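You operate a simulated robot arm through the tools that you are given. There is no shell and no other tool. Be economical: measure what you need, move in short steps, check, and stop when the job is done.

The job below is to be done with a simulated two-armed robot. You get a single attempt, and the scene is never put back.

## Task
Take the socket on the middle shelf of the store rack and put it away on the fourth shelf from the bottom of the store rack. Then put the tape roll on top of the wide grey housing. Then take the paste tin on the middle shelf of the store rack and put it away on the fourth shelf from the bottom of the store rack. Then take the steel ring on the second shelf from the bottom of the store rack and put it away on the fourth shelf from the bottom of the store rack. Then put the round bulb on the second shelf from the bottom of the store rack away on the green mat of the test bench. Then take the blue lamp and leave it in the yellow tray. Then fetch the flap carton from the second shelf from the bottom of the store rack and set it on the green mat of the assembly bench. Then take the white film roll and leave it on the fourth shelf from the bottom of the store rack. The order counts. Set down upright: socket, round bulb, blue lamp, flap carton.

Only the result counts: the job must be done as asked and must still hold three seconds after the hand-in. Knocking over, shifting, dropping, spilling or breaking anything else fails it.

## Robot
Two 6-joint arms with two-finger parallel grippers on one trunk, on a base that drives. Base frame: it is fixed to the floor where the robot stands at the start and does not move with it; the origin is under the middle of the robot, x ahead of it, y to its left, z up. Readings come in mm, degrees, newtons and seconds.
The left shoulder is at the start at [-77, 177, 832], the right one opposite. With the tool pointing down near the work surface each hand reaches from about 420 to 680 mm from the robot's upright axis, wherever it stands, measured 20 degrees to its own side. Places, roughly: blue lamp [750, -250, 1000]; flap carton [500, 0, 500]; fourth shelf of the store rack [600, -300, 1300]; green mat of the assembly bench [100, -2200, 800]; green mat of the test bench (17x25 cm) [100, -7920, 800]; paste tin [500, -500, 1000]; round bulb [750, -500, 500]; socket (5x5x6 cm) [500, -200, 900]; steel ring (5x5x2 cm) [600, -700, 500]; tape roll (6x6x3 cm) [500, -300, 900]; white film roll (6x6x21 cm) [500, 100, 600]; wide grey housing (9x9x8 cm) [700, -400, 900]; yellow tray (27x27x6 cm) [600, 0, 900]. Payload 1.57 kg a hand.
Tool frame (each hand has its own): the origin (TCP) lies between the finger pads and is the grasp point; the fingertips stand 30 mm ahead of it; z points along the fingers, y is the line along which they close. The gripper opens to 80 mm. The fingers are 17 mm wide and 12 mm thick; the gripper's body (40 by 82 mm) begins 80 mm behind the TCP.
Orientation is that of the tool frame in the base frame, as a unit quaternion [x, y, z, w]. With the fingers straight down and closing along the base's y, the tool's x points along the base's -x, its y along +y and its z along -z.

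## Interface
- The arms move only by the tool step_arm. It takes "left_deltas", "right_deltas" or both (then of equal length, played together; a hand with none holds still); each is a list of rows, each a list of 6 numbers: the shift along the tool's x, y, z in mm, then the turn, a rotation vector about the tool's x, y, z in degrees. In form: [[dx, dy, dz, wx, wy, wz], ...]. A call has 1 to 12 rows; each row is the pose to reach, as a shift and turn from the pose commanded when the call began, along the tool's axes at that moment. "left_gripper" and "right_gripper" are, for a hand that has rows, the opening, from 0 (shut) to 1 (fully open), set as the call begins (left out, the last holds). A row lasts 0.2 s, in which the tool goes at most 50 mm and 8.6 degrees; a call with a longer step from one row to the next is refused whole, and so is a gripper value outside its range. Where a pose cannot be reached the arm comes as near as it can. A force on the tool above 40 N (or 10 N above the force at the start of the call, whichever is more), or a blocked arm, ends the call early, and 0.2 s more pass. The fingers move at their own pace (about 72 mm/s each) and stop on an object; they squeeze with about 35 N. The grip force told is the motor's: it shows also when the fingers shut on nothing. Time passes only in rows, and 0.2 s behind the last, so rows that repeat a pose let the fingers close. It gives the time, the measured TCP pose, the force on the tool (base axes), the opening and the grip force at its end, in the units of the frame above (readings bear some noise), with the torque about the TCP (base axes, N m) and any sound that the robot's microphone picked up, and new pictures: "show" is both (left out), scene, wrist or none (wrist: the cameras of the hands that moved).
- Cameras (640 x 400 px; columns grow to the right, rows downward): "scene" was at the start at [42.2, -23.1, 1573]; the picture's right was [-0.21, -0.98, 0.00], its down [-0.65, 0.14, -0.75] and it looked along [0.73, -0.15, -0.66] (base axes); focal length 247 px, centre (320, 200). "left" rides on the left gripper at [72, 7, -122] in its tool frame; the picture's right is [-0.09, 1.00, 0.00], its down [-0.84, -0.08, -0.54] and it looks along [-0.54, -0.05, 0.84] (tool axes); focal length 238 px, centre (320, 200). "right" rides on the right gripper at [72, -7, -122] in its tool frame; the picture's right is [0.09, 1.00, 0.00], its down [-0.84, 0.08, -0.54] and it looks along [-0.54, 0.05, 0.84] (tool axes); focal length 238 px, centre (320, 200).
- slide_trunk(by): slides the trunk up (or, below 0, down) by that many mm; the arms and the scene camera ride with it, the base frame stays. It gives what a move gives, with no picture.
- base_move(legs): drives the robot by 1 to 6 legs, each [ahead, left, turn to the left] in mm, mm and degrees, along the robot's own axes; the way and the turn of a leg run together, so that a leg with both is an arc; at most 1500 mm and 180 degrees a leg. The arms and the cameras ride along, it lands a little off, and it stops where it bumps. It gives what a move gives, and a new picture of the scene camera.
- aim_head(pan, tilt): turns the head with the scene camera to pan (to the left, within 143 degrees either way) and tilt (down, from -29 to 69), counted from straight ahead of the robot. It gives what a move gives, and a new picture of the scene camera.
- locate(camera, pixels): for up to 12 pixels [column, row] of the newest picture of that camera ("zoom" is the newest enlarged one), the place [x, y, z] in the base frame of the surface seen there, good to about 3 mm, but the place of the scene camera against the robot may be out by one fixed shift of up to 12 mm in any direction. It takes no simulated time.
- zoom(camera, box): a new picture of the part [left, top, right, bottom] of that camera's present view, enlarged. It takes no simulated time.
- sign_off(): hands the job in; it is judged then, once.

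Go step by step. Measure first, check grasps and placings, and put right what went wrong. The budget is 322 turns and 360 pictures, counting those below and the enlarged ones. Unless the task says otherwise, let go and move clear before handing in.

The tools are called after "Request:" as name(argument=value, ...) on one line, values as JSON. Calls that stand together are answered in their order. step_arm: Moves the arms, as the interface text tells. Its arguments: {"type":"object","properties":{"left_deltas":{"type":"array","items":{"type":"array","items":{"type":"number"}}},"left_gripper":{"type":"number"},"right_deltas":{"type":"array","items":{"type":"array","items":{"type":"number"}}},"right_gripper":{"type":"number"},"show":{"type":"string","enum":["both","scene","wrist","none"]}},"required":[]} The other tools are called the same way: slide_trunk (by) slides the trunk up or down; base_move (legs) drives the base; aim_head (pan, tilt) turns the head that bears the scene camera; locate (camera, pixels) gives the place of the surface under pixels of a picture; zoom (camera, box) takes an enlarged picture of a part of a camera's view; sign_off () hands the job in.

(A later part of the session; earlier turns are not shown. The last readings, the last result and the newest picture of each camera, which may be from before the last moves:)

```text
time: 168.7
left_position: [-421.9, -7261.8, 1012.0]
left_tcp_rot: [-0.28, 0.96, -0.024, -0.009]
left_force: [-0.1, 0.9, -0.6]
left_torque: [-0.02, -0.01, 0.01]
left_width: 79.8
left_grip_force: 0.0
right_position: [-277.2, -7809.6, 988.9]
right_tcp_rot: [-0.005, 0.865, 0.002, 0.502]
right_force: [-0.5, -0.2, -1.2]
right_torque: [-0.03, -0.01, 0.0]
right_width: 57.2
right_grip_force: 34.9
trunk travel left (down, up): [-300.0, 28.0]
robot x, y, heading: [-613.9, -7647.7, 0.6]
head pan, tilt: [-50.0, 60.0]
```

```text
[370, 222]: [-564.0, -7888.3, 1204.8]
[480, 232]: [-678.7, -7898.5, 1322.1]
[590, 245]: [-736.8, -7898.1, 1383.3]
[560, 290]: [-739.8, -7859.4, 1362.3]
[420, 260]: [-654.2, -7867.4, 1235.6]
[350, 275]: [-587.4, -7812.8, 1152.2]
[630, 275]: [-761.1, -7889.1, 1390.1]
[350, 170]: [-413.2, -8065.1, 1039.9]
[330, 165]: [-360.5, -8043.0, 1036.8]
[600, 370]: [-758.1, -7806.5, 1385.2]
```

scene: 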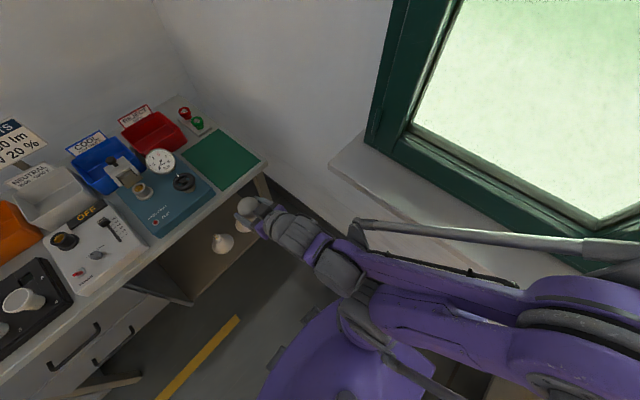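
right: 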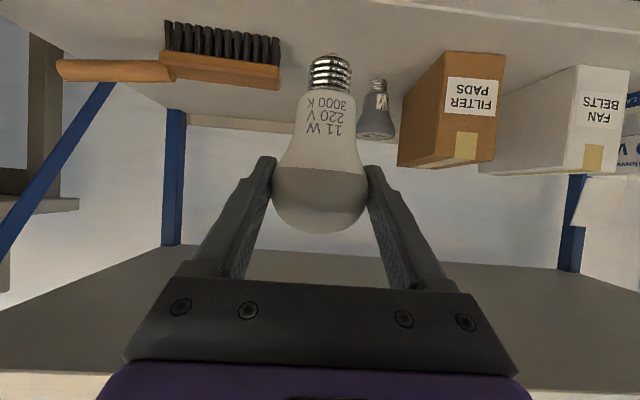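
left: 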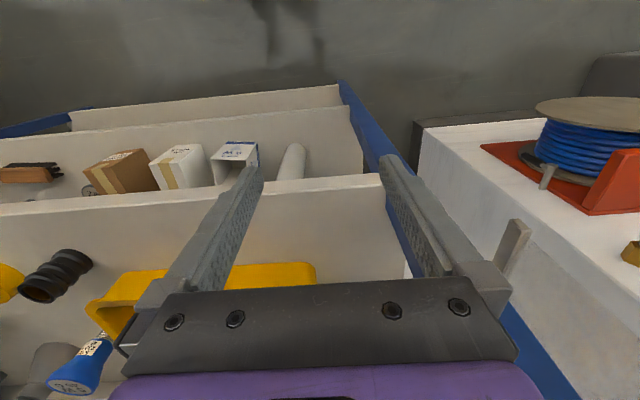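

Elbow is high and behind, 150 mm clear of the sill. I shift the hand right to y≈-7905, then drive forward 150 mm.

Request:
step_arm(right_deltas=[[0, -32, 0, 0, 0, 0], [0, -64, 0, 0, 0, 0], [0, -95, 0, 0, 0, 0], [0, -95, 0, 0, 0, 0]], show="none")

Request:
base_move(legs=[[150, 0, -0.6]])

Request:
aim_head(pan=-25, tilt=50)

```text
time: 169.7
left_position: [-422.8, -7260.6, 1012.4]
left_tcp_rot: [-0.281, 0.959, -0.024, -0.008]
left_force: [0.1, 0.1, -0.5]
left_torque: [0.01, -0.01, 0.02]
left_width: 80.0
left_grip_force: 0.1
right_position: [-275.7, -7905.3, 988.8]
right_tcp_rot: [-0.004, 0.865, 0.002, 0.502]
right_force: [0.4, 0.7, -0.1]
right_torque: [0.02, 0.01, -0.02]
right_width: 57.6
right_grip_force: 35.0
trunk travel left (down, up): [-300.0, 28.0]
robot x, y, heading: [-616.9, -7646.3, 0.8]
head pan, tilt: [-50.0, 60.0]
```

```text
time: 171.0
left_position: [-270.1, -7262.8, 1012.4]
left_tcp_rot: [-0.275, 0.961, -0.023, -0.009]
left_force: [-1.1, 0.4, 0.3]
left_torque: [0.0, -0.02, 0.0]
left_width: 80.3
left_grip_force: 0.0
right_position: [-130.8, -7910.5, 988.9]
right_tcp_rot: [0.0, 0.865, -0.001, 0.502]
right_force: [0.3, 0.1, 0.0]
right_torque: [-0.01, -0.01, 0.03]
right_width: 57.3
right_grip_force: 35.1
trunk travel left (down, up): [-300.0, 28.0]
robot x, y, heading: [-469.5, -7646.4, 0.1]
head pan, tilt: [-50.0, 60.0]
```

scene: 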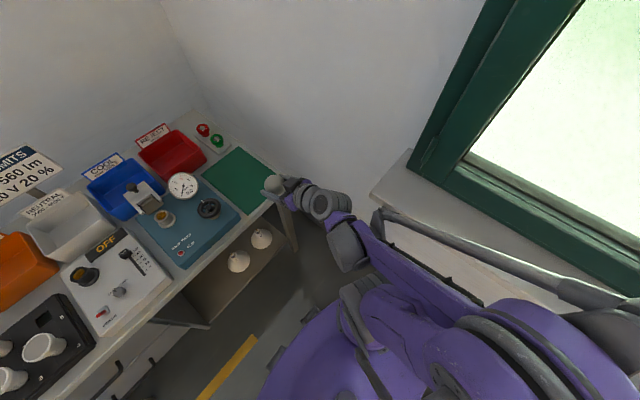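

```text
time: 171.9
left_position: [-269.5, -7262.2, 1012.1]
left_tcp_rot: [-0.275, 0.961, -0.023, -0.009]
left_force: [-0.2, 0.8, 0.1]
left_torque: [0.01, 0.02, 0.0]
left_width: 79.7
left_grip_force: 0.1
right_position: [-130.9, -7908.4, 988.7]
right_tcp_rot: [0.001, 0.865, -0.001, 0.502]
right_force: [-1.0, 0.3, 0.7]
right_torque: [-0.01, -0.01, 0.03]
right_width: 57.3
right_grip_force: 35.1
trunk travel left (down, up): [-300.0, 28.0]
robot x, y, heading: [-469.7, -7645.3, -0.0]
head pan, tilt: [-25.0, 50.0]
```

scene: 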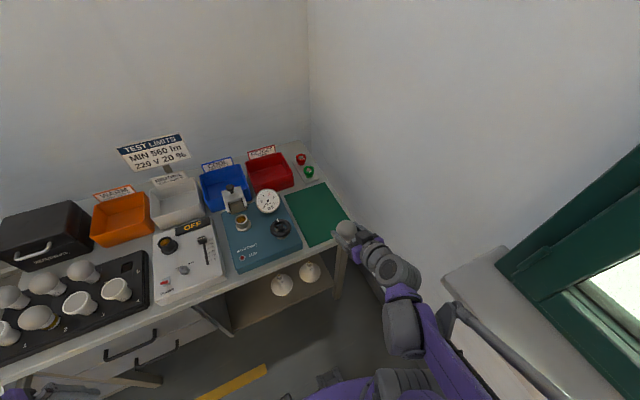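

Request:
locate(camera="scene", pixels=[[288, 197], [322, 186], [308, 242], [310, 215], [326, 220], [298, 225], [280, 228]])

Request:
step_arm(right_deltas=[[0, 0, 0, 0, 0, 0]], show="wrist")

```text
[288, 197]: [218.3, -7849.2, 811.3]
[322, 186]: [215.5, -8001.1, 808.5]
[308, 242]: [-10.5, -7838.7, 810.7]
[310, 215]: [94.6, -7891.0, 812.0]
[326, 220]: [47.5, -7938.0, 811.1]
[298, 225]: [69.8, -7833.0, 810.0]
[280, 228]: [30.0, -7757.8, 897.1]
```

```text
time: 172.3
left_position: [-268.0, -7263.6, 1011.6]
left_tcp_rot: [-0.275, 0.961, -0.024, -0.008]
left_force: [0.1, -0.4, -1.0]
left_torque: [-0.02, 0.03, -0.02]
left_width: 79.7
left_grip_force: 0.1
right_position: [-130.9, -7909.3, 989.0]
right_tcp_rot: [0.001, 0.865, -0.001, 0.502]
right_force: [-0.6, 0.5, -0.6]
right_torque: [-0.03, -0.01, 0.03]
right_width: 57.1
right_grip_force: 34.8
trunk travel left (down, up): [-300.0, 28.0]
robot x, y, heading: [-467.3, -7645.0, 0.1]
head pan, tilt: [-25.0, 50.0]
```

right: 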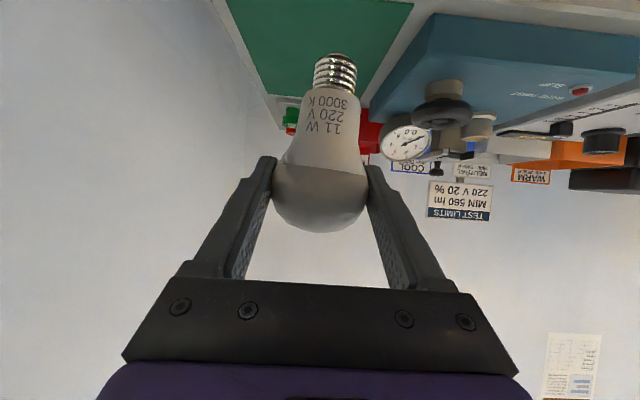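

Move over the mat centre [80,-7922] and lower to ~15 mm above.

Request:
step_arm(right_deltas=[[-21, -3, 36.5, 0, 0, 0], [-42, -5, 73, 0, 0, 0], [-63, -8, 110, 0, 0, 0], [-84, -10, 146, 0, 0, 0], [-105.5, -13, 183, 0, 0, 0], [-70, -13, 203, 0, 0, 0], [-32, -13, 225, 0, 0, 0], [-32, -13, 225, 0, 0, 0]])

Request:
locate(camera="right", pixels=[[270, 60], [380, 60], [330, 40], [335, 57], [300, 30], [420, 90]])

```text
time: 174.1
left_position: [-269.5, -7262.8, 1013.9]
left_tcp_rot: [-0.275, 0.961, -0.024, -0.008]
left_force: [0.0, -0.3, -0.3]
left_torque: [-0.01, 0.01, -0.03]
left_width: 79.9
left_grip_force: 0.1
right_position: [79.2, -7920.9, 904.1]
right_tcp_rot: [0.001, 0.865, -0.001, 0.502]
right_force: [-0.3, 0.4, -0.9]
right_torque: [0.04, -0.03, -0.02]
right_width: 57.3
right_grip_force: 35.3
trunk travel left (down, up): [-300.0, 28.0]
robot x, y, heading: [-467.6, -7642.0, 0.0]
head pan, tilt: [-25.0, 50.0]
```

scene: 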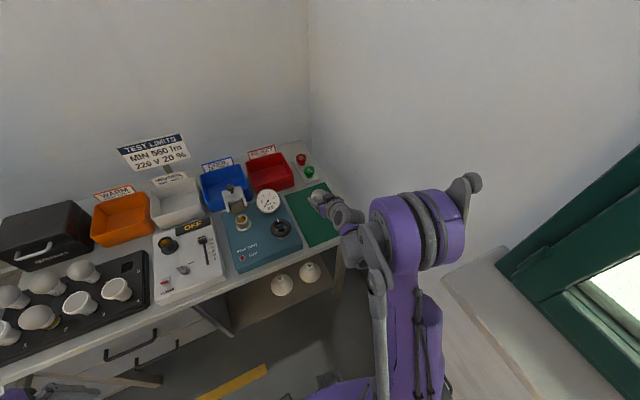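
right: 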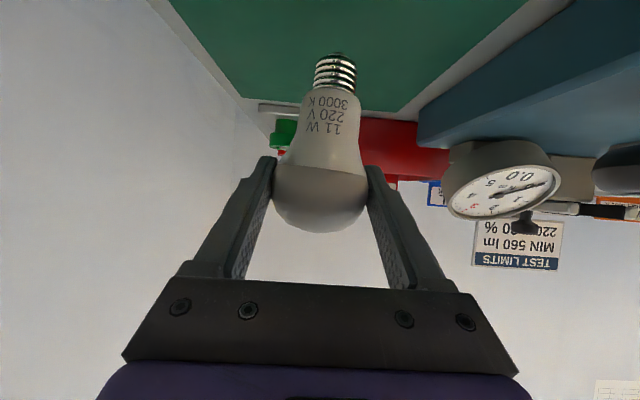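

```text
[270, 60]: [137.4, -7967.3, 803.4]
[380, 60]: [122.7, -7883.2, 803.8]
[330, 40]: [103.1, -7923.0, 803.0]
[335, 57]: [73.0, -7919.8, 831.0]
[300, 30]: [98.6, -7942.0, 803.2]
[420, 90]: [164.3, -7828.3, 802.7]
```

Mat at 803.5; lower in fine steps until touch.

Request:
step_arm(right_deltas=[[8, 0, 4.6, 0, 0, 0], [13.9, 0, 8, 0, 0, 0], [15.2, 0, 8.8, 0, 0, 0], [16.5, 0, 9.5, 0, 0, 0], [17.3, 0, 10, 0, 0, 0]], show="wrist")

```text
time: 175.3
left_position: [-270.1, -7263.3, 1012.4]
left_tcp_rot: [-0.275, 0.961, -0.025, -0.009]
left_force: [0.0, 0.4, 0.2]
left_torque: [-0.01, -0.01, -0.03]
left_width: 80.1
left_grip_force: 0.0
right_position: [80.8, -7922.5, 885.8]
right_tcp_rot: [0.0, 0.864, 0.0, 0.503]
right_force: [-0.5, 0.7, 8.3]
right_torque: [-0.06, -0.03, 0.01]
right_width: 57.2
right_grip_force: 35.2
trunk travel left (down, up): [-300.0, 28.0]
robot x, y, heading: [-466.9, -7646.8, 0.1]
head pan, tilt: [-25.0, 50.0]
```

right: 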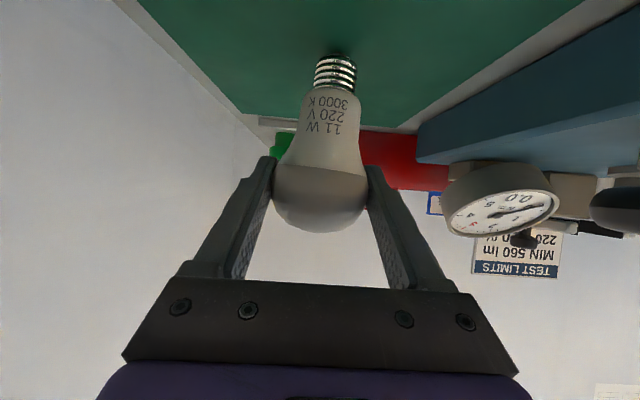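

Light contact (8 N). Release without moving and look.

Request:
step_arm(right_deltas=[[0, 0, 0, 0, 0, 0], [0, 0, 0, 0, 0, 0], [0, 0, 0, 0, 0, 0]], right_gripper=1, show="wrist")

```text
time: 176.1
left_position: [-267.8, -7263.1, 1012.2]
left_tcp_rot: [-0.275, 0.961, -0.023, -0.009]
left_force: [-0.4, -0.1, 0.8]
left_torque: [0.02, 0.02, 0.01]
left_width: 80.2
left_grip_force: 0.1
right_position: [81.3, -7922.2, 885.0]
right_tcp_rot: [0.0, 0.865, -0.001, 0.502]
right_force: [0.4, 0.4, -0.2]
right_torque: [0.0, 0.02, -0.02]
right_width: 79.9
right_grip_force: 0.1
trunk travel left (down, up): [-300.0, 28.0]
robot x, y, heading: [-471.4, -7643.0, 0.1]
head pan, tilt: [-25.0, 50.0]
```

right: 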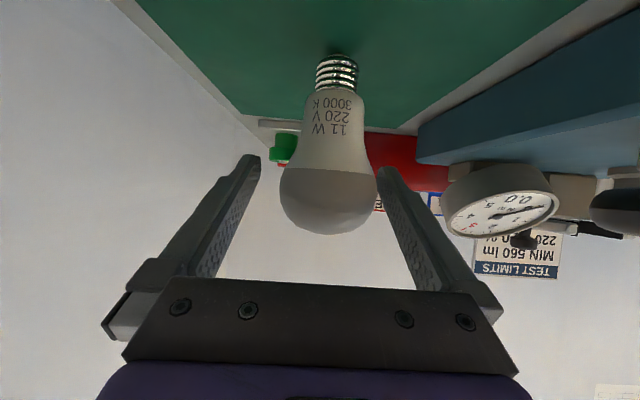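

Bulb stands free, slightly toward the +y finger. I recentre by 5 mm and check again that it's stable.

Request:
step_arm(right_deltas=[[0, 5, 0, 0, 0, 0], [0, 5, 0, 0, 0, 0]], show="wrist")

```text
time: 176.7
left_position: [-268.3, -7262.9, 1012.4]
left_tcp_rot: [-0.276, 0.961, -0.024, -0.009]
left_force: [-0.5, -0.2, 0.1]
left_torque: [0.0, 0.01, 0.02]
left_width: 79.9
left_grip_force: 0.1
right_position: [81.0, -7916.9, 883.8]
right_tcp_rot: [0.001, 0.865, -0.001, 0.503]
right_force: [0.9, -0.1, 0.7]
right_torque: [-0.01, 0.0, -0.03]
right_width: 79.9
right_grip_force: 0.1
trunk travel left (down, up): [-300.0, 28.0]
robot x, y, heading: [-467.3, -7646.8, -0.4]
head pan, tilt: [-25.0, 50.0]
```

right: 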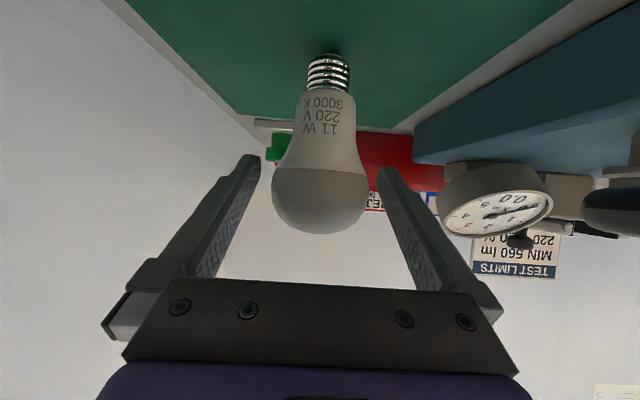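

Stable and centred. Withdraw.

Request:
step_arm(right_deltas=[[0, 0, -25, 0, 0, 0], [0, 0, -55, 0, 0, 0], [0, 0, -90, 0, 0, 0], [0, 0, -130, 0, 0, 0], [0, 0, -170, 0, 0, 0], [0, 0, -210, 0, 0, 0]])

```text
time: 178.1
left_position: [-270.8, -7262.6, 1011.9]
left_tcp_rot: [-0.275, 0.961, -0.024, -0.008]
left_force: [-0.3, 0.0, 0.0]
left_torque: [-0.04, -0.02, -0.01]
left_width: 79.9
left_grip_force: 0.0
right_position: [-104.9, -7914.9, 988.7]
right_tcp_rot: [0.0, 0.865, -0.001, 0.502]
right_force: [0.0, -0.7, 0.5]
right_torque: [0.01, 0.0, -0.04]
right_width: 79.8
right_grip_force: 0.1
trunk travel left (down, up): [-300.0, 28.0]
robot x, y, heading: [-468.6, -7647.7, 0.1]
head pan, tilt: [-25.0, 50.0]
```

scene: 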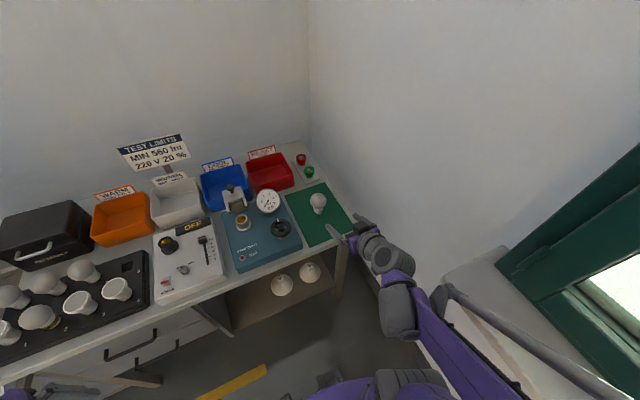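
right: 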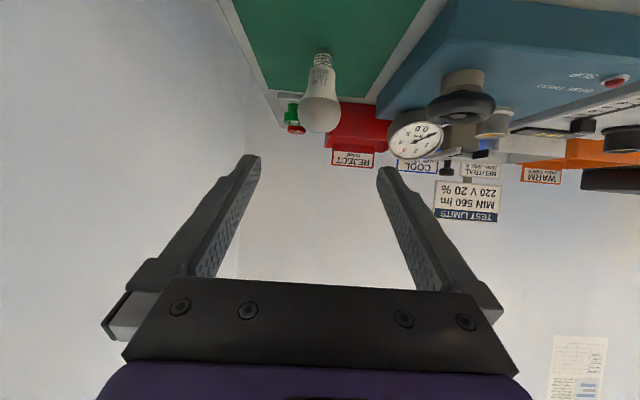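

Bulb stands upright on the mat. Now drive back to the rack in stages.

Request:
base_move(legs=[[-140, 0, 0], [0, 1400, 0], [0, 1400, 0]])

```text
time: 203.4
left_position: [-413.1, -4484.3, 1012.5]
left_tcp_rot: [-0.267, 0.963, -0.024, -0.009]
left_force: [0.0, 0.0, -0.5]
left_torque: [0.06, 0.0, 0.01]
left_width: 79.9
left_grip_force: 0.1
right_position: [-257.1, -5139.1, 987.3]
right_tcp_rot: [0.008, 0.865, -0.005, 0.502]
right_force: [0.3, 0.9, 0.0]
right_torque: [0.02, 0.0, 0.05]
right_width: 80.2
right_grip_force: 0.0
trunk travel left (down, up): [-300.0, 28.0]
robot x, y, heading: [-619.7, -4864.4, -1.0]
head pan, tilt: [-25.0, 50.0]
```

scene: 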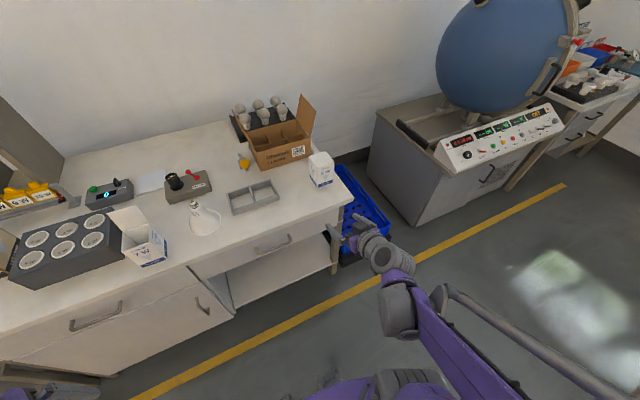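

Request:
base_move(legs=[[-10, 0, 1.0], [0, 1400, 0], [0, 1400, 0]])

Request:
base_move(legs=[[0, 1300, 0], [0, 690, 0]])

Request:
aim_head(pan=0, tilt=40)

```text
time: 228.2
left_position: [-422.1, -1690.0, 1011.9]
left_tcp_rot: [-0.274, 0.961, -0.023, -0.009]
left_force: [0.1, -0.7, -0.6]
left_torque: [0.01, 0.02, -0.01]
left_width: 80.1
left_grip_force: 0.2
right_position: [-258.3, -2343.7, 987.5]
right_tcp_rot: [0.002, 0.865, -0.002, 0.502]
right_force: [-0.2, -1.3, 0.0]
right_torque: [0.02, 0.02, 0.02]
right_width: 79.8
right_grip_force: 0.1
trunk travel left (down, up): [-300.0, 28.0]
robot x, y, heading: [-622.9, -2072.2, -0.3]
head pan, tilt: [-25.0, 50.0]
```

scene: 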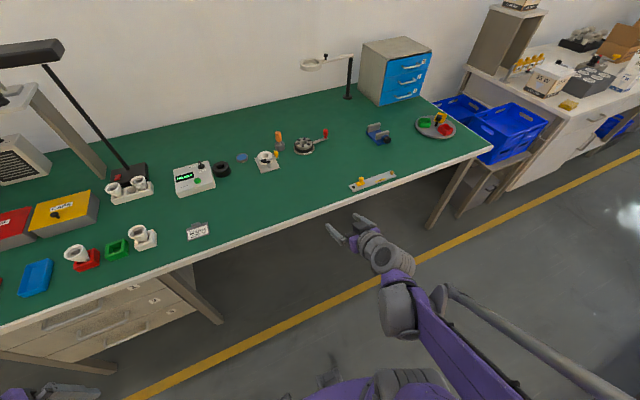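

```text
time: 246.0
left_position: [-483.7, 320.0, 1012.9]
left_tcp_rot: [-0.292, 0.956, -0.023, -0.009]
left_force: [-0.5, -0.9, -0.3]
left_torque: [-0.03, 0.0, -0.02]
left_width: 80.1
left_grip_force: 0.2
right_position: [-296.0, -326.7, 987.9]
right_tcp_rot: [-0.015, 0.864, 0.008, 0.502]
right_force: [0.0, 0.2, 0.8]
right_torque: [0.0, -0.02, -0.01]
right_width: 79.9
right_grip_force: 0.2
trunk travel left (down, up): [-300.0, 28.0]
robot x, y, heading: [-665.3, -67.2, 1.9]
head pan, tilt: [-25.0, 50.0]
```

scene: 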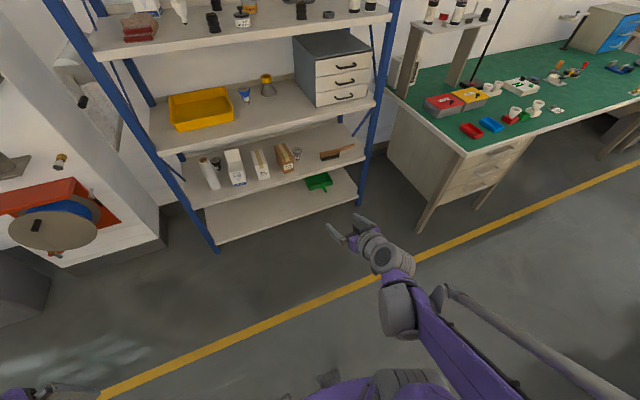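

```text
time: 246.9
left_position: [-484.1, 319.4, 1013.1]
left_tcp_rot: [-0.292, 0.956, -0.023, -0.008]
left_force: [-0.3, 0.2, 0.2]
left_torque: [-0.02, -0.01, 0.01]
left_width: 80.0
left_grip_force: 0.1
right_position: [-294.5, -328.5, 986.4]
right_tcp_rot: [-0.015, 0.864, 0.008, 0.502]
right_force: [1.1, 0.7, -0.3]
right_torque: [0.01, 0.05, -0.02]
right_width: 79.9
right_grip_force: 0.1
trunk travel left (down, up): [-300.0, 28.0]
robot x, y, heading: [-671.0, -69.2, 1.9]
head pan, tilt: [0.0, 40.0]
```

scene: 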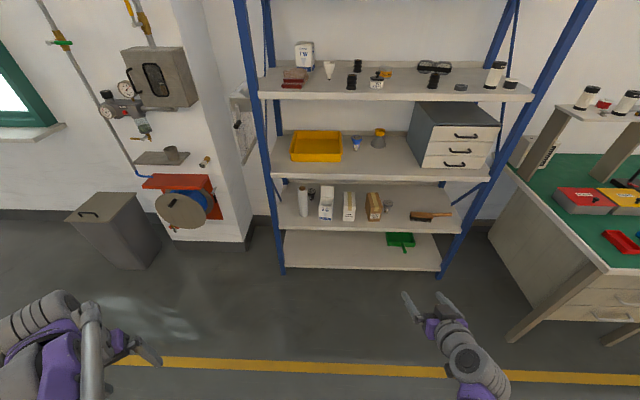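

The scene is intact. Before driving in I check the hose reel's extent on the left.

Request:
locate(camera="scene", pixels=[[185, 210], [205, 225], [165, 200], [240, 230], [215, 200], [120, 215]])

```text
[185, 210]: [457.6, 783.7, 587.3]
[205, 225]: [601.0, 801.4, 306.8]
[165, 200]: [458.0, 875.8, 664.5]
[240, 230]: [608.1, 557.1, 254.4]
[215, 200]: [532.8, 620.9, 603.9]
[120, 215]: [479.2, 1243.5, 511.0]
```

Reel is well left. Straighten and drive forward 640 mm.

Request:
base_move(legs=[[0, 0, -1.9], [640, 0, 0]])

Request:
step_arm(right_deltas=[[0, 20, 0, 0, 0, 0], [0, 20, 0, 0, 0, 0]], show="wrist")

```text
time: 250.9
left_position: [173.5, 313.3, 1012.8]
left_tcp_rot: [-0.274, 0.961, -0.023, -0.009]
left_force: [-0.4, -0.3, 0.0]
left_torque: [0.0, -0.02, 0.01]
left_width: 79.9
left_grip_force: 0.0
right_position: [339.4, -340.4, 988.2]
right_tcp_rot: [0.001, 0.865, -0.001, 0.502]
right_force: [-0.4, 0.6, 1.0]
right_torque: [-0.04, 0.0, -0.02]
right_width: 80.0
right_grip_force: 0.1
trunk travel left (down, up): [-300.0, 28.0]
robot x, y, heading: [-28.1, -70.4, -0.3]
head pan, tilt: [0.0, 40.0]
```

scene: 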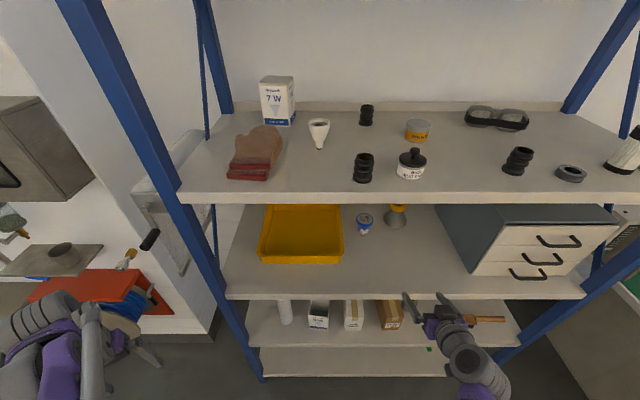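

```text
time: 251.5
left_position: [174.6, 313.0, 1013.0]
left_tcp_rot: [-0.274, 0.961, -0.024, -0.009]
left_force: [0.0, -0.3, -0.2]
left_torque: [-0.02, 0.01, -0.01]
left_width: 79.8
left_grip_force: 0.0
right_position: [337.8, -319.3, 988.5]
right_tcp_rot: [0.001, 0.864, -0.001, 0.503]
right_force: [-0.5, -0.4, 0.1]
right_torque: [0.03, 0.03, 0.0]
right_width: 79.9
right_grip_force: 0.1
trunk travel left (down, up): [-300.0, 28.0]
robot x, y, heading: [-24.0, -67.6, 0.1]
head pan, tilt: [0.0, 40.0]
```

right: 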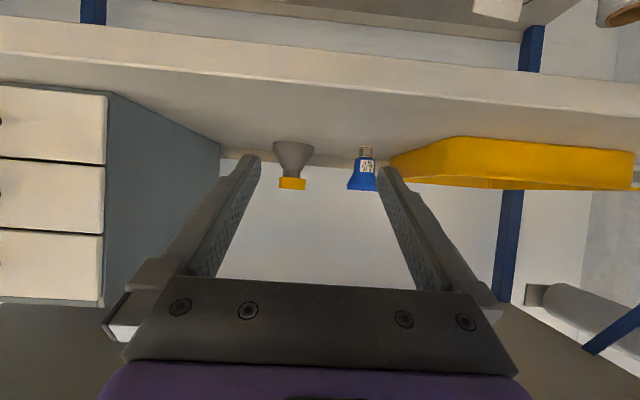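

Now measure lamp and tray extents.

Request:
zoom(camera="scene", box=[240, 190, 440, 290])

Request:
locate(camera="right", pixels=[[366, 150], [364, 168], [362, 185], [352, 185], [373, 186], [400, 160], [460, 140], [480, 185], [630, 165]])

Request:
locate(camera="scene", pixels=[[260, 260], [342, 260], [341, 207], [266, 207], [300, 230], [325, 245], [325, 225], [365, 216], [300, 262]])

```text
3.20 times, centred on (340, 240) of scene
```

zoom: 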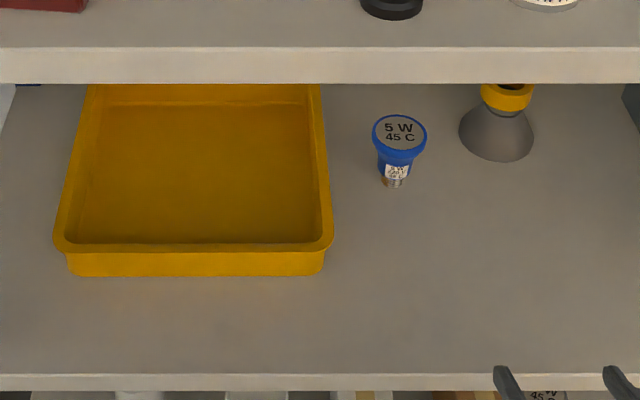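

```text
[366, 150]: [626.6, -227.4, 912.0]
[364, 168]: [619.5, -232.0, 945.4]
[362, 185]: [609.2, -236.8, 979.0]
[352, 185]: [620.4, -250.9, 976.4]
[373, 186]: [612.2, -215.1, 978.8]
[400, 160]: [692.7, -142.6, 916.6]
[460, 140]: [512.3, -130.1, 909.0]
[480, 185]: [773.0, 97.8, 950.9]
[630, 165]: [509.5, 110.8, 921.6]
```

```text
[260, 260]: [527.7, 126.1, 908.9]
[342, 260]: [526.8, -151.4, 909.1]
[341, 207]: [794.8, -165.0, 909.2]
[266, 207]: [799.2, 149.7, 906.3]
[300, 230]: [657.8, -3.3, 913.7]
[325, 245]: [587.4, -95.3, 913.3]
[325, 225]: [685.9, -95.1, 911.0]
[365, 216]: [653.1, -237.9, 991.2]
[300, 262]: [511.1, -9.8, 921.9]
```

Lamp axis ≈[640,-232]; tray floor ≈906, spans x 505–775, y -150..125. I take a 45° pre-grasp pose behind the lamp.

Request:
step_arm(right_deltas=[[-27, 17, 37, 0, 3, 0], [-54, 35, 75, 0, 6, 0], [-80, 52, 112, 0, 9, 0], [-107, 70, 150, 0, 12, 0], [-134, 87, 187, 0, 15, 0], [-134, 87, 187, 0, 15, 0]], show="wrist")

Request:
zoom(camera="right", box=[240, 80, 400, 180])

```text
time: 252.9
left_position: [172.3, 314.2, 1012.8]
left_tcp_rot: [-0.274, 0.961, -0.024, -0.009]
left_force: [-0.2, -0.3, 0.6]
left_torque: [0.0, 0.02, -0.02]
left_width: 79.9
left_grip_force: 0.2
right_position: [567.2, -230.7, 1008.9]
right_tcp_rot: [0.001, 0.923, -0.001, 0.385]
right_force: [-0.5, -0.7, 0.1]
right_torque: [-0.01, 0.0, 0.01]
right_width: 79.9
right_grip_force: 0.1
trunk travel left (down, up): [-300.0, 28.0]
robot x, y, heading: [-27.2, -69.4, -0.0]
head pan, tilt: [0.0, 40.0]
```

right: 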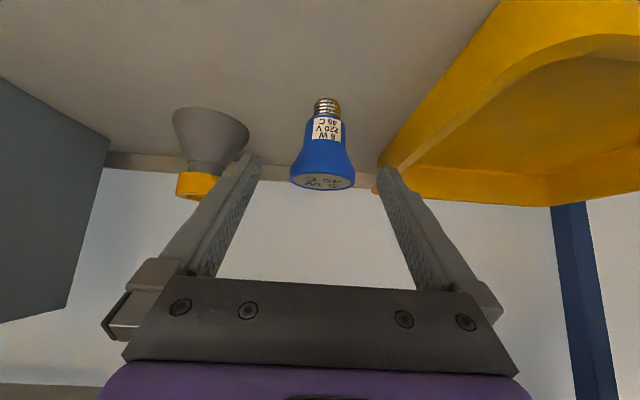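

```text
4.00 times, centred on (320, 130) of right
```

zoom: 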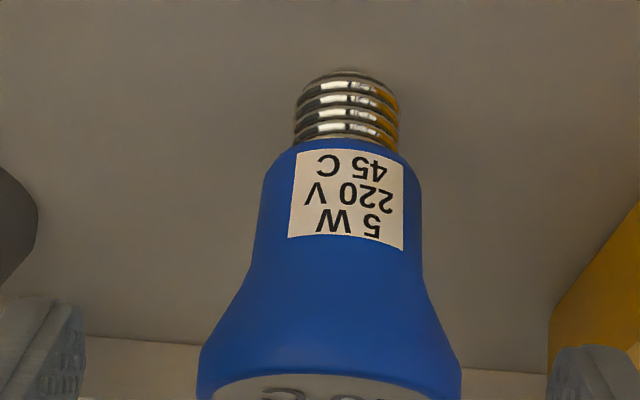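

Request:
locate(camera="zoom", pixels=[[345, 90], [345, 160], [340, 250], [335, 340], [262, 220], [420, 220], [210, 365], [450, 365], [330, 395]])

Request:
locate(camera="right", pixels=[[324, 188], [294, 178], [352, 182], [430, 110], [400, 160]])

```text
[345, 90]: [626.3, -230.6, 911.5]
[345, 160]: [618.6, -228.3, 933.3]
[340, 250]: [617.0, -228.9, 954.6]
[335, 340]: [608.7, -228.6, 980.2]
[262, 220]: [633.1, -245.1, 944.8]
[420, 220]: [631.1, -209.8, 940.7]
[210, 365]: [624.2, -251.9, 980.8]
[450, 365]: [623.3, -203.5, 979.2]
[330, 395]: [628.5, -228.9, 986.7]
```

```text
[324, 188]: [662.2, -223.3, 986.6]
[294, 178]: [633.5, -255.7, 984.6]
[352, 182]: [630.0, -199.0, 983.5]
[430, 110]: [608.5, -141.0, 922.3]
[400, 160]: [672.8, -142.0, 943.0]
```

Axis ≈[636,-228], body 36 mm wide at z≈943. Slide in and close.

Request:
step_arm(right_deltas=[[1, 3, 0, 0, 0, 0], [1, 3, 30, 0, 0, 0], [1, 3, 60, 0, 0, 0], [1.4, 3, 96, 0, 0, 0], [1.4, 3, 96, 0, 0, 0]], show="wrist")

Request:
step_arm(right_deltas=[[0, 0, 0, 0, 0, 0], [0, 0, 0, 0, 0, 0], [0, 0, 0, 0, 0, 0], [0, 0, 0, 0, 0, 0]], right_gripper=0, show="wrist")

```text
time: 254.1
left_position: [173.1, 313.3, 1014.0]
left_tcp_rot: [-0.274, 0.961, -0.024, -0.008]
left_force: [-0.2, 0.5, -0.4]
left_torque: [-0.03, 0.03, 0.01]
left_width: 80.0
left_grip_force: 0.1
right_position: [635.0, -228.6, 944.6]
right_tcp_rot: [0.0, 0.923, 0.0, 0.386]
right_force: [-0.2, -0.1, 0.5]
right_torque: [-0.01, -0.02, 0.01]
right_width: 79.8
right_grip_force: 0.1
trunk travel left (down, up): [-300.0, 28.0]
robot x, y, heading: [-27.2, -68.9, -0.1]
head pan, tilt: [0.0, 40.0]
```

right: 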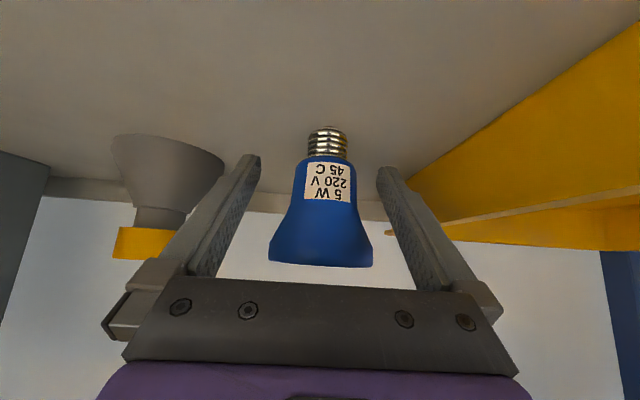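

```text
time: 255.1
left_position: [174.8, 314.3, 1012.3]
left_tcp_rot: [-0.273, 0.962, -0.023, -0.009]
left_force: [-0.6, 0.1, -0.3]
left_torque: [-0.01, 0.0, 0.04]
left_width: 80.1
left_grip_force: 0.1
right_position: [635.3, -229.7, 944.8]
right_tcp_rot: [0.001, 0.923, -0.001, 0.385]
right_force: [0.3, 0.8, 0.1]
right_torque: [0.01, 0.02, 0.0]
right_width: 38.1
right_grip_force: 34.7
trunk travel left (down, up): [-300.0, 28.0]
robot x, y, heading: [-26.4, -65.9, -0.1]
head pan, tilt: [0.0, 40.0]
```

right: 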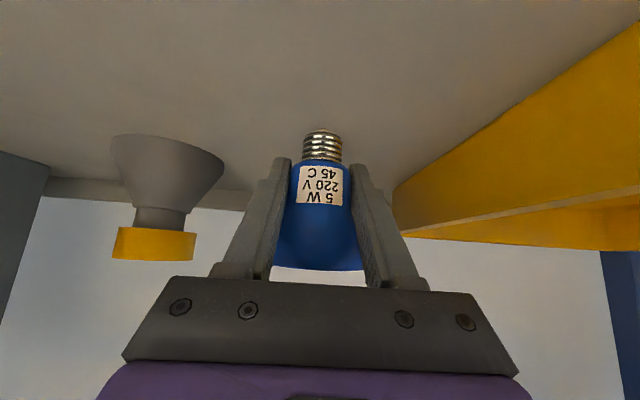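

Gripped (38 mm). Lift 80 mm, carry over the tray at [610,-75].

Request:
step_arm(right_deltas=[[-20, 0, -20, 0, 0, 0], [-40, 0, -40, 0, 0, 0], [-56.6, 0, -56.6, 0, 0, 0], [-52, 39, -61, 0, 0, 0], [-48, 78, -65, 0, 0, 0], [-43, 117, -70, 0, 0, 0], [-39, 155, -74, 0, 0, 0], [-39, 155, -74, 0, 0, 0]])

```text
time: 256.9
left_position: [172.6, 313.7, 1013.7]
left_tcp_rot: [-0.274, 0.962, -0.023, -0.009]
left_force: [0.0, -1.0, 0.1]
left_torque: [0.02, -0.01, 0.01]
left_width: 79.8
left_grip_force: 0.0
right_position: [610.7, -75.8, 1021.5]
right_tcp_rot: [0.002, 0.923, -0.001, 0.384]
right_force: [0.1, -0.7, -0.2]
right_torque: [-0.03, 0.01, 0.02]
right_width: 38.1
right_grip_force: 35.3
trunk travel left (down, up): [-300.0, 28.0]
robot x, y, heading: [-26.4, -66.2, 0.1]
head pan, tilt: [0.0, 40.0]
```

scene: 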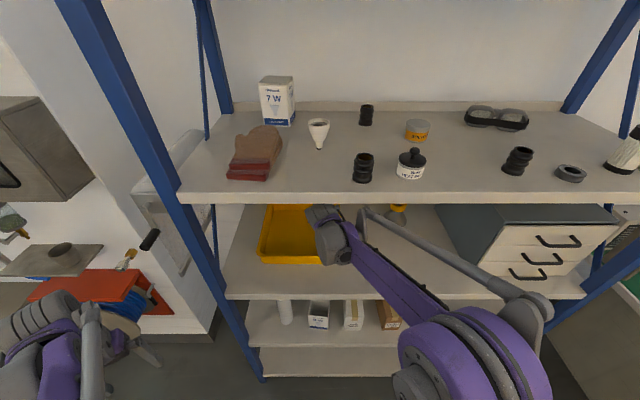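
right: 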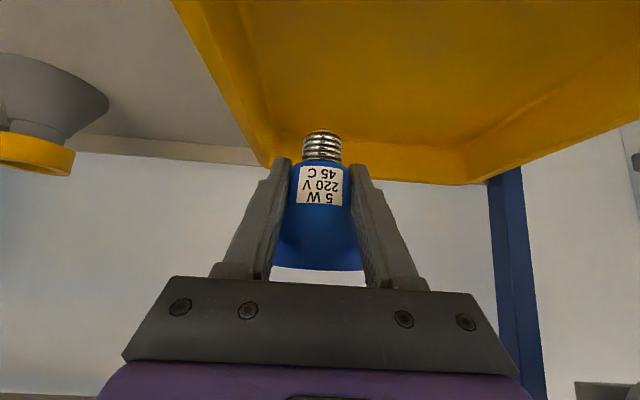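

Request:
locate(camera="right", pixels=[[320, 60], [322, 110], [380, 90], [260, 80], [225, 60], [250, 140], [400, 165]])

Request:
step_arm(right_deltas=[[16, 0, 16, 0, 0, 0], [32, 0, 32, 0, 0, 0], [44, 0, 44, 0, 0, 0], [44, 0, 44, 0, 0, 0]], show="wrist")

```text
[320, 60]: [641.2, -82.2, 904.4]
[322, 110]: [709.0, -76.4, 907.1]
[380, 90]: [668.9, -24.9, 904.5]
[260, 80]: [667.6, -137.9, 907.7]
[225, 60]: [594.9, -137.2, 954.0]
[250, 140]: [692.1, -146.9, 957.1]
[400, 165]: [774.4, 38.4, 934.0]
```

```text
time: 257.9
left_position: [174.2, 314.3, 1012.7]
left_tcp_rot: [-0.274, 0.961, -0.024, -0.009]
left_force: [-0.1, -0.2, 0.8]
left_torque: [0.04, 0.0, 0.0]
left_width: 79.8
left_grip_force: 0.0
right_position: [609.6, -76.6, 960.0]
right_tcp_rot: [0.001, 0.923, -0.001, 0.386]
right_force: [0.2, 0.3, -0.6]
right_torque: [-0.03, 0.01, -0.02]
right_width: 37.9
right_grip_force: 35.2
trunk travel left (down, up): [-300.0, 28.0]
robot x, y, heading: [-30.7, -69.1, -0.0]
head pan, tilt: [0.0, 40.0]
```

right: 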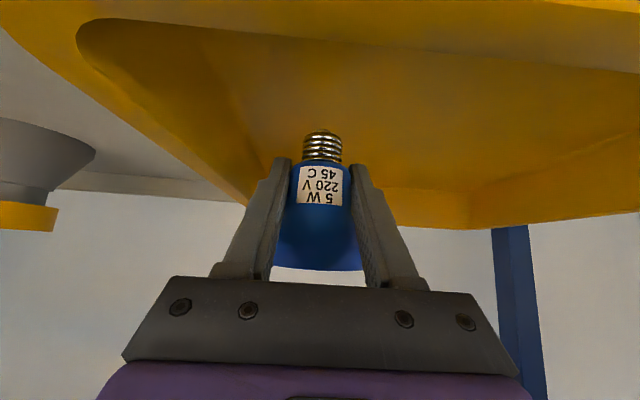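

Request:
step_arm(right_deltas=[[5, 0, 5, 0, 0, 0], [6.4, 0, 6.4, 0, 0, 0], [7.4, 0, 7.4, 0, 0, 0], [8.3, 0, 8.3, 0, 0, 0], [9, 0, 9, 0, 0, 0]], show="wrist")

```text
time: 259.1
left_position: [173.8, 314.1, 1013.3]
left_tcp_rot: [-0.274, 0.961, -0.024, -0.008]
left_force: [-0.3, 0.6, 0.2]
left_torque: [-0.03, 0.01, -0.01]
left_width: 80.1
left_grip_force: 0.1
right_position: [611.3, -75.4, 947.1]
right_tcp_rot: [0.001, 0.923, -0.001, 0.385]
right_force: [0.1, -0.5, -0.3]
right_torque: [0.0, 0.0, -0.01]
right_width: 38.1
right_grip_force: 34.9
trunk travel left (down, up): [-300.0, 28.0]
robot x, y, heading: [-24.7, -72.8, -0.3]
head pan, tilt: [0.0, 40.0]
```

right: 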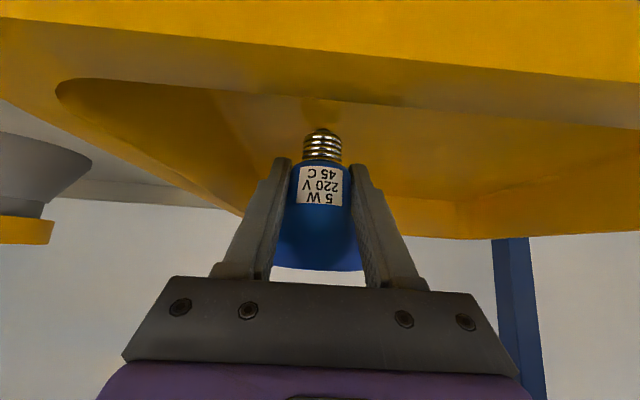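

Request:
step_arm(right_deltas=[[1, 0, 1, 0, 0, 0], [2, 0, 2, 0, 0, 0], [2.8, 0, 2.8, 0, 0, 0]], show="wrist")

```text
time: 259.9
left_position: [172.3, 314.6, 1013.4]
left_tcp_rot: [-0.274, 0.961, -0.023, -0.009]
left_force: [-0.3, 0.2, 0.2]
left_torque: [-0.01, -0.02, -0.03]
left_width: 80.0
left_grip_force: 0.1
right_position: [610.1, -76.8, 945.1]
right_tcp_rot: [0.001, 0.922, -0.001, 0.387]
right_force: [-0.8, -2.0, 24.2]
right_torque: [0.02, -0.23, -0.05]
right_width: 37.9
right_grip_force: 35.0
trunk travel left (down, up): [-300.0, 28.0]
robot x, y, heading: [-26.5, -65.6, 0.2]
head pan, tilt: [0.0, 40.0]
```

right: 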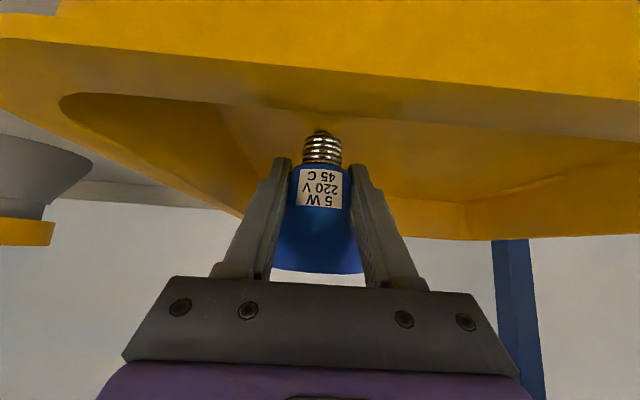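

24 N contact; ease up 1 mm, then open and look.

Request:
step_arm(right_deltas=[[-1, 0, -1, 0, 0, 0], [-1, 0, -1, 0, 0, 0]], show="none")

Request:
step_arm(right_deltas=[[0, 0, 0, 0, 0, 0], [0, 0, 0, 0, 0, 0], [0, 0, 0, 0, 0, 0], [0, 0, 0, 0, 0, 0]], right_gripper=1, show="wrist")

```text
time: 260.5
left_position: [171.3, 313.9, 1011.7]
left_tcp_rot: [-0.274, 0.961, -0.023, -0.009]
left_force: [-0.5, -0.2, 0.1]
left_torque: [0.01, 0.0, 0.0]
left_width: 79.9
left_grip_force: 0.1
right_position: [612.0, -75.9, 944.1]
right_tcp_rot: [0.001, 0.923, -0.001, 0.385]
right_force: [-0.6, -1.9, 17.8]
right_torque: [-0.03, -0.27, -0.02]
right_width: 37.5
right_grip_force: 35.1
trunk travel left (down, up): [-300.0, 28.0]
robot x, y, heading: [-27.2, -72.7, 0.0]
head pan, tilt: [0.0, 40.0]
```

```text
time: 261.5
left_position: [172.7, 314.1, 1012.3]
left_tcp_rot: [-0.274, 0.961, -0.024, -0.009]
left_force: [0.7, 0.1, -0.4]
left_torque: [0.01, 0.01, 0.0]
left_width: 79.9
left_grip_force: 0.0
right_position: [611.0, -75.6, 943.8]
right_tcp_rot: [0.001, 0.923, -0.002, 0.385]
right_force: [-0.4, -0.3, -0.1]
right_torque: [-0.01, 0.0, -0.01]
right_width: 79.8
right_grip_force: 0.0
trunk travel left (down, up): [-300.0, 28.0]
robot x, y, heading: [-24.9, -70.6, 0.0]
head pan, tilt: [0.0, 40.0]
```

right: 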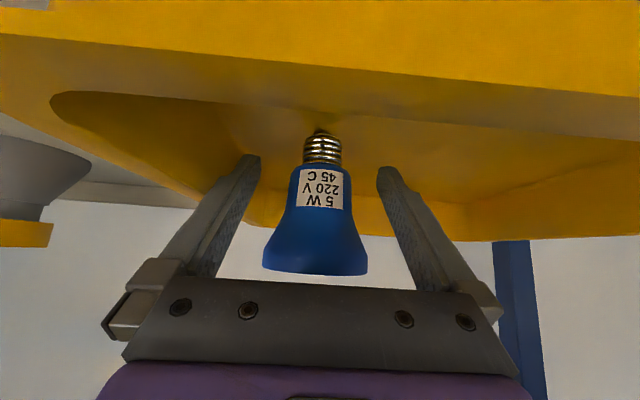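

Lamp stands in the tray, centred between open fingers. Withdraw along the fingers.

Request:
step_arm(right_deltas=[[0, 0, -20, 0, 0, 0], [0, 0, -45, 0, 0, 0], [0, 0, -75, 0, 0, 0], [0, 0, -100, 0, 0, 0]], show="wrist")

```text
time: 262.5
left_position: [173.0, 314.1, 1011.4]
left_tcp_rot: [-0.274, 0.961, -0.024, -0.009]
left_force: [0.6, -0.2, -0.1]
left_torque: [0.03, -0.04, 0.03]
left_width: 80.0
left_grip_force: 0.0
right_position: [540.4, -75.8, 1015.8]
right_tcp_rot: [0.002, 0.923, -0.002, 0.385]
right_force: [-0.5, 0.0, -0.4]
right_torque: [0.01, -0.01, 0.0]
right_width: 80.1
right_grip_force: 0.0
trunk travel left (down, up): [-300.0, 28.0]
robot x, y, heading: [-24.2, -70.0, -0.1]
head pan, tilt: [0.0, 40.0]
```

right: 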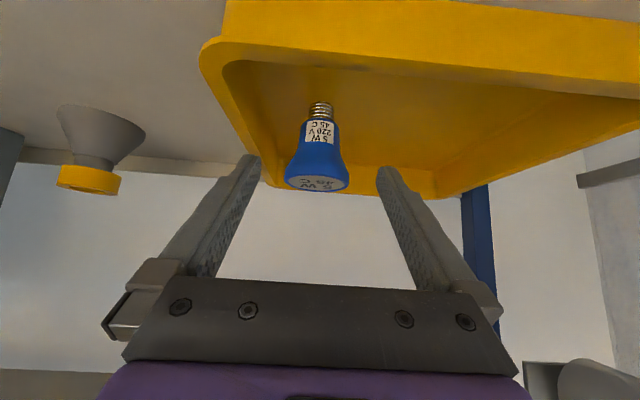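

Lamp upright in the tray. Back out and lower the trunk for the flap carton.

Request:
step_arm(right_deltas=[[28, -5, -28, 0, 0, 0], [56, -10, -56, 0, 0, 0], [84, -20, -84, 0, 0, 0], [112, -30, -112, 0, 0, 0], [140, -40, -140, 0, 0, 0], [155, -50, -155, 0, 0, 0], [155, -50, -155, 0, 0, 0]], show="none")

Request:
slide_trunk(by=-300)

Request:
step_arm(right_deltas=[[0, 0, 0, 0, 0, 0]])

```text
time: 264.1
left_position: [174.0, 313.6, 1013.5]
left_tcp_rot: [-0.273, 0.962, -0.023, -0.009]
left_force: [-0.8, -0.1, -0.5]
left_torque: [0.0, 0.0, 0.0]
left_width: 80.3
left_grip_force: 0.0
right_position: [321.5, -125.1, 1016.4]
right_tcp_rot: [0.0, 0.923, 0.0, 0.386]
right_force: [-0.2, 0.7, 0.2]
right_torque: [0.03, 0.02, 0.0]
right_width: 79.8
right_grip_force: 0.2
trunk travel left (down, up): [-300.0, 28.0]
robot x, y, heading: [-25.8, -67.4, 0.3]
head pan, tilt: [0.0, 40.0]
```

```text
time: 267.1
left_position: [173.1, 313.4, 712.1]
left_tcp_rot: [-0.274, 0.961, -0.024, -0.009]
left_force: [-0.5, 0.3, -0.4]
left_torque: [0.0, 0.0, 0.04]
left_width: 80.1
left_grip_force: 0.0
right_position: [320.2, -125.9, 714.2]
right_tcp_rot: [0.001, 0.923, -0.001, 0.385]
right_force: [-0.1, -0.1, 0.6]
right_torque: [-0.03, 0.03, -0.02]
right_width: 80.1
right_grip_force: 0.1
trunk travel left (down, up): [0.0, 328.0]
robot x, y, heading: [-29.0, -65.5, -0.2]
head pan, tilt: [0.0, 40.0]
```

```text
time: 267.5
left_position: [172.7, 314.8, 713.1]
left_tcp_rot: [-0.274, 0.961, -0.023, -0.008]
left_force: [0.1, -0.2, 0.0]
left_torque: [0.01, 0.01, 0.03]
left_width: 79.9
left_grip_force: 0.0
right_position: [320.4, -124.9, 715.4]
right_tcp_rot: [0.001, 0.923, -0.002, 0.385]
right_force: [0.9, -0.5, 0.4]
right_torque: [0.0, 0.01, 0.03]
right_width: 80.0
right_grip_force: 0.0
trunk travel left (down, up): [0.0, 328.0]
robot x, y, heading: [-24.6, -70.8, -0.2]
head pan, tilt: [0.0, 40.0]
```

scene: 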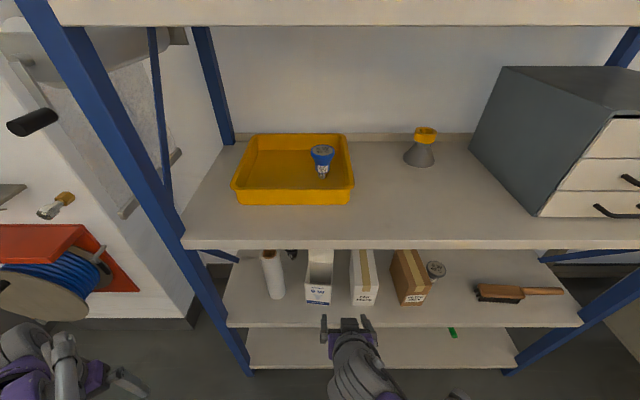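
right: 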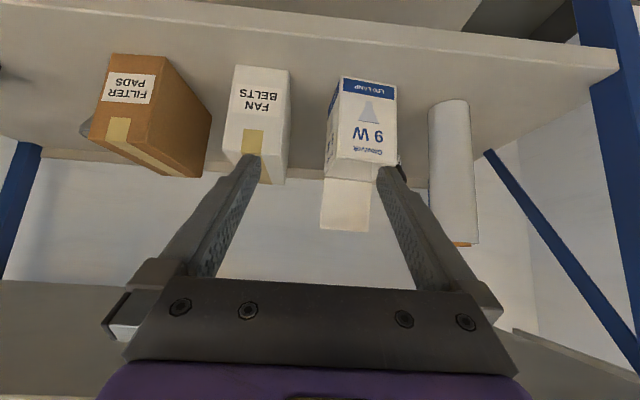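

Request:
zoom(camera="right", box=[220, 50, 500, 250])

Request:
locate(camera="right", pixels=[[343, 82], [396, 90], [395, 140], [345, 155], [395, 157], [330, 120], [328, 165], [345, 220], [270, 120], [291, 80], [285, 175], [432, 110]])

Request:
zoom(camera="scene", box=[240, 230, 400, 330])

```text
2.00 times, centred on (360, 150) of right
```

zoom: 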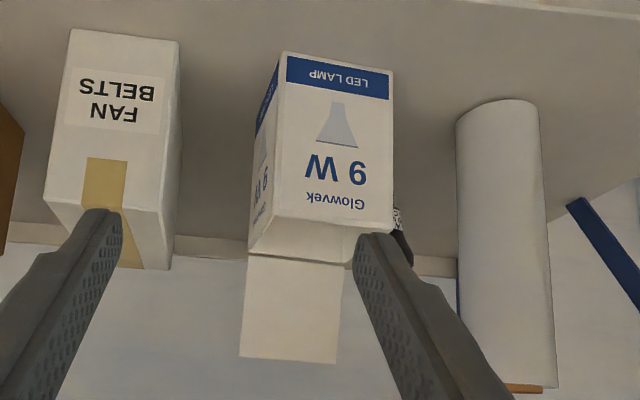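

```text
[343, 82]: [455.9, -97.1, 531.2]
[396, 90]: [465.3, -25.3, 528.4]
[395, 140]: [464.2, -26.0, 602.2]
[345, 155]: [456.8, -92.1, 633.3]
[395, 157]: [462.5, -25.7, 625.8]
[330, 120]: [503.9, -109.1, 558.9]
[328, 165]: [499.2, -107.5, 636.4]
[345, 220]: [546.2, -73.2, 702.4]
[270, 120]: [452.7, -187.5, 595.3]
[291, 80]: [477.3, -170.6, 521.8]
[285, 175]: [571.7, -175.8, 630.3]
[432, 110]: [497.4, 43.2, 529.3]
```

```text
4.00 times, centred on (320, 280) of scene
```

zoom: 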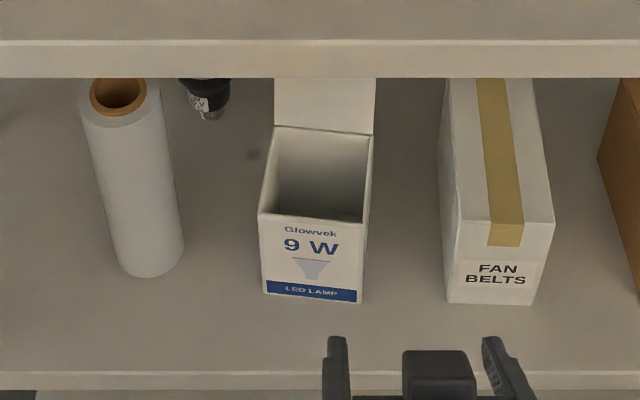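

The carton (9 W, flap at back) is ~72 mm wide, slightly yawed. I measure its top rim in the scene zoom.

Request:
locate(camera="zoom", pixels=[[262, 215], [362, 221], [278, 130], [370, 137], [264, 288], [358, 297], [310, 200], [320, 160], [280, 85], [368, 85], [370, 180], [448, 240]])

```text
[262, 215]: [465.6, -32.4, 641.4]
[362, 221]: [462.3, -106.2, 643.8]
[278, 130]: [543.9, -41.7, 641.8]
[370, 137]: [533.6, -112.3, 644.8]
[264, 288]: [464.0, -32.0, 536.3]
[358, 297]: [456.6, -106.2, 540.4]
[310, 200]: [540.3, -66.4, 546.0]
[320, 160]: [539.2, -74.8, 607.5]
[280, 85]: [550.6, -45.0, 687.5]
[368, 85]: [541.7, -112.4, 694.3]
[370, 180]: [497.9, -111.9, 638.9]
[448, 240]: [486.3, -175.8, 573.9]
```

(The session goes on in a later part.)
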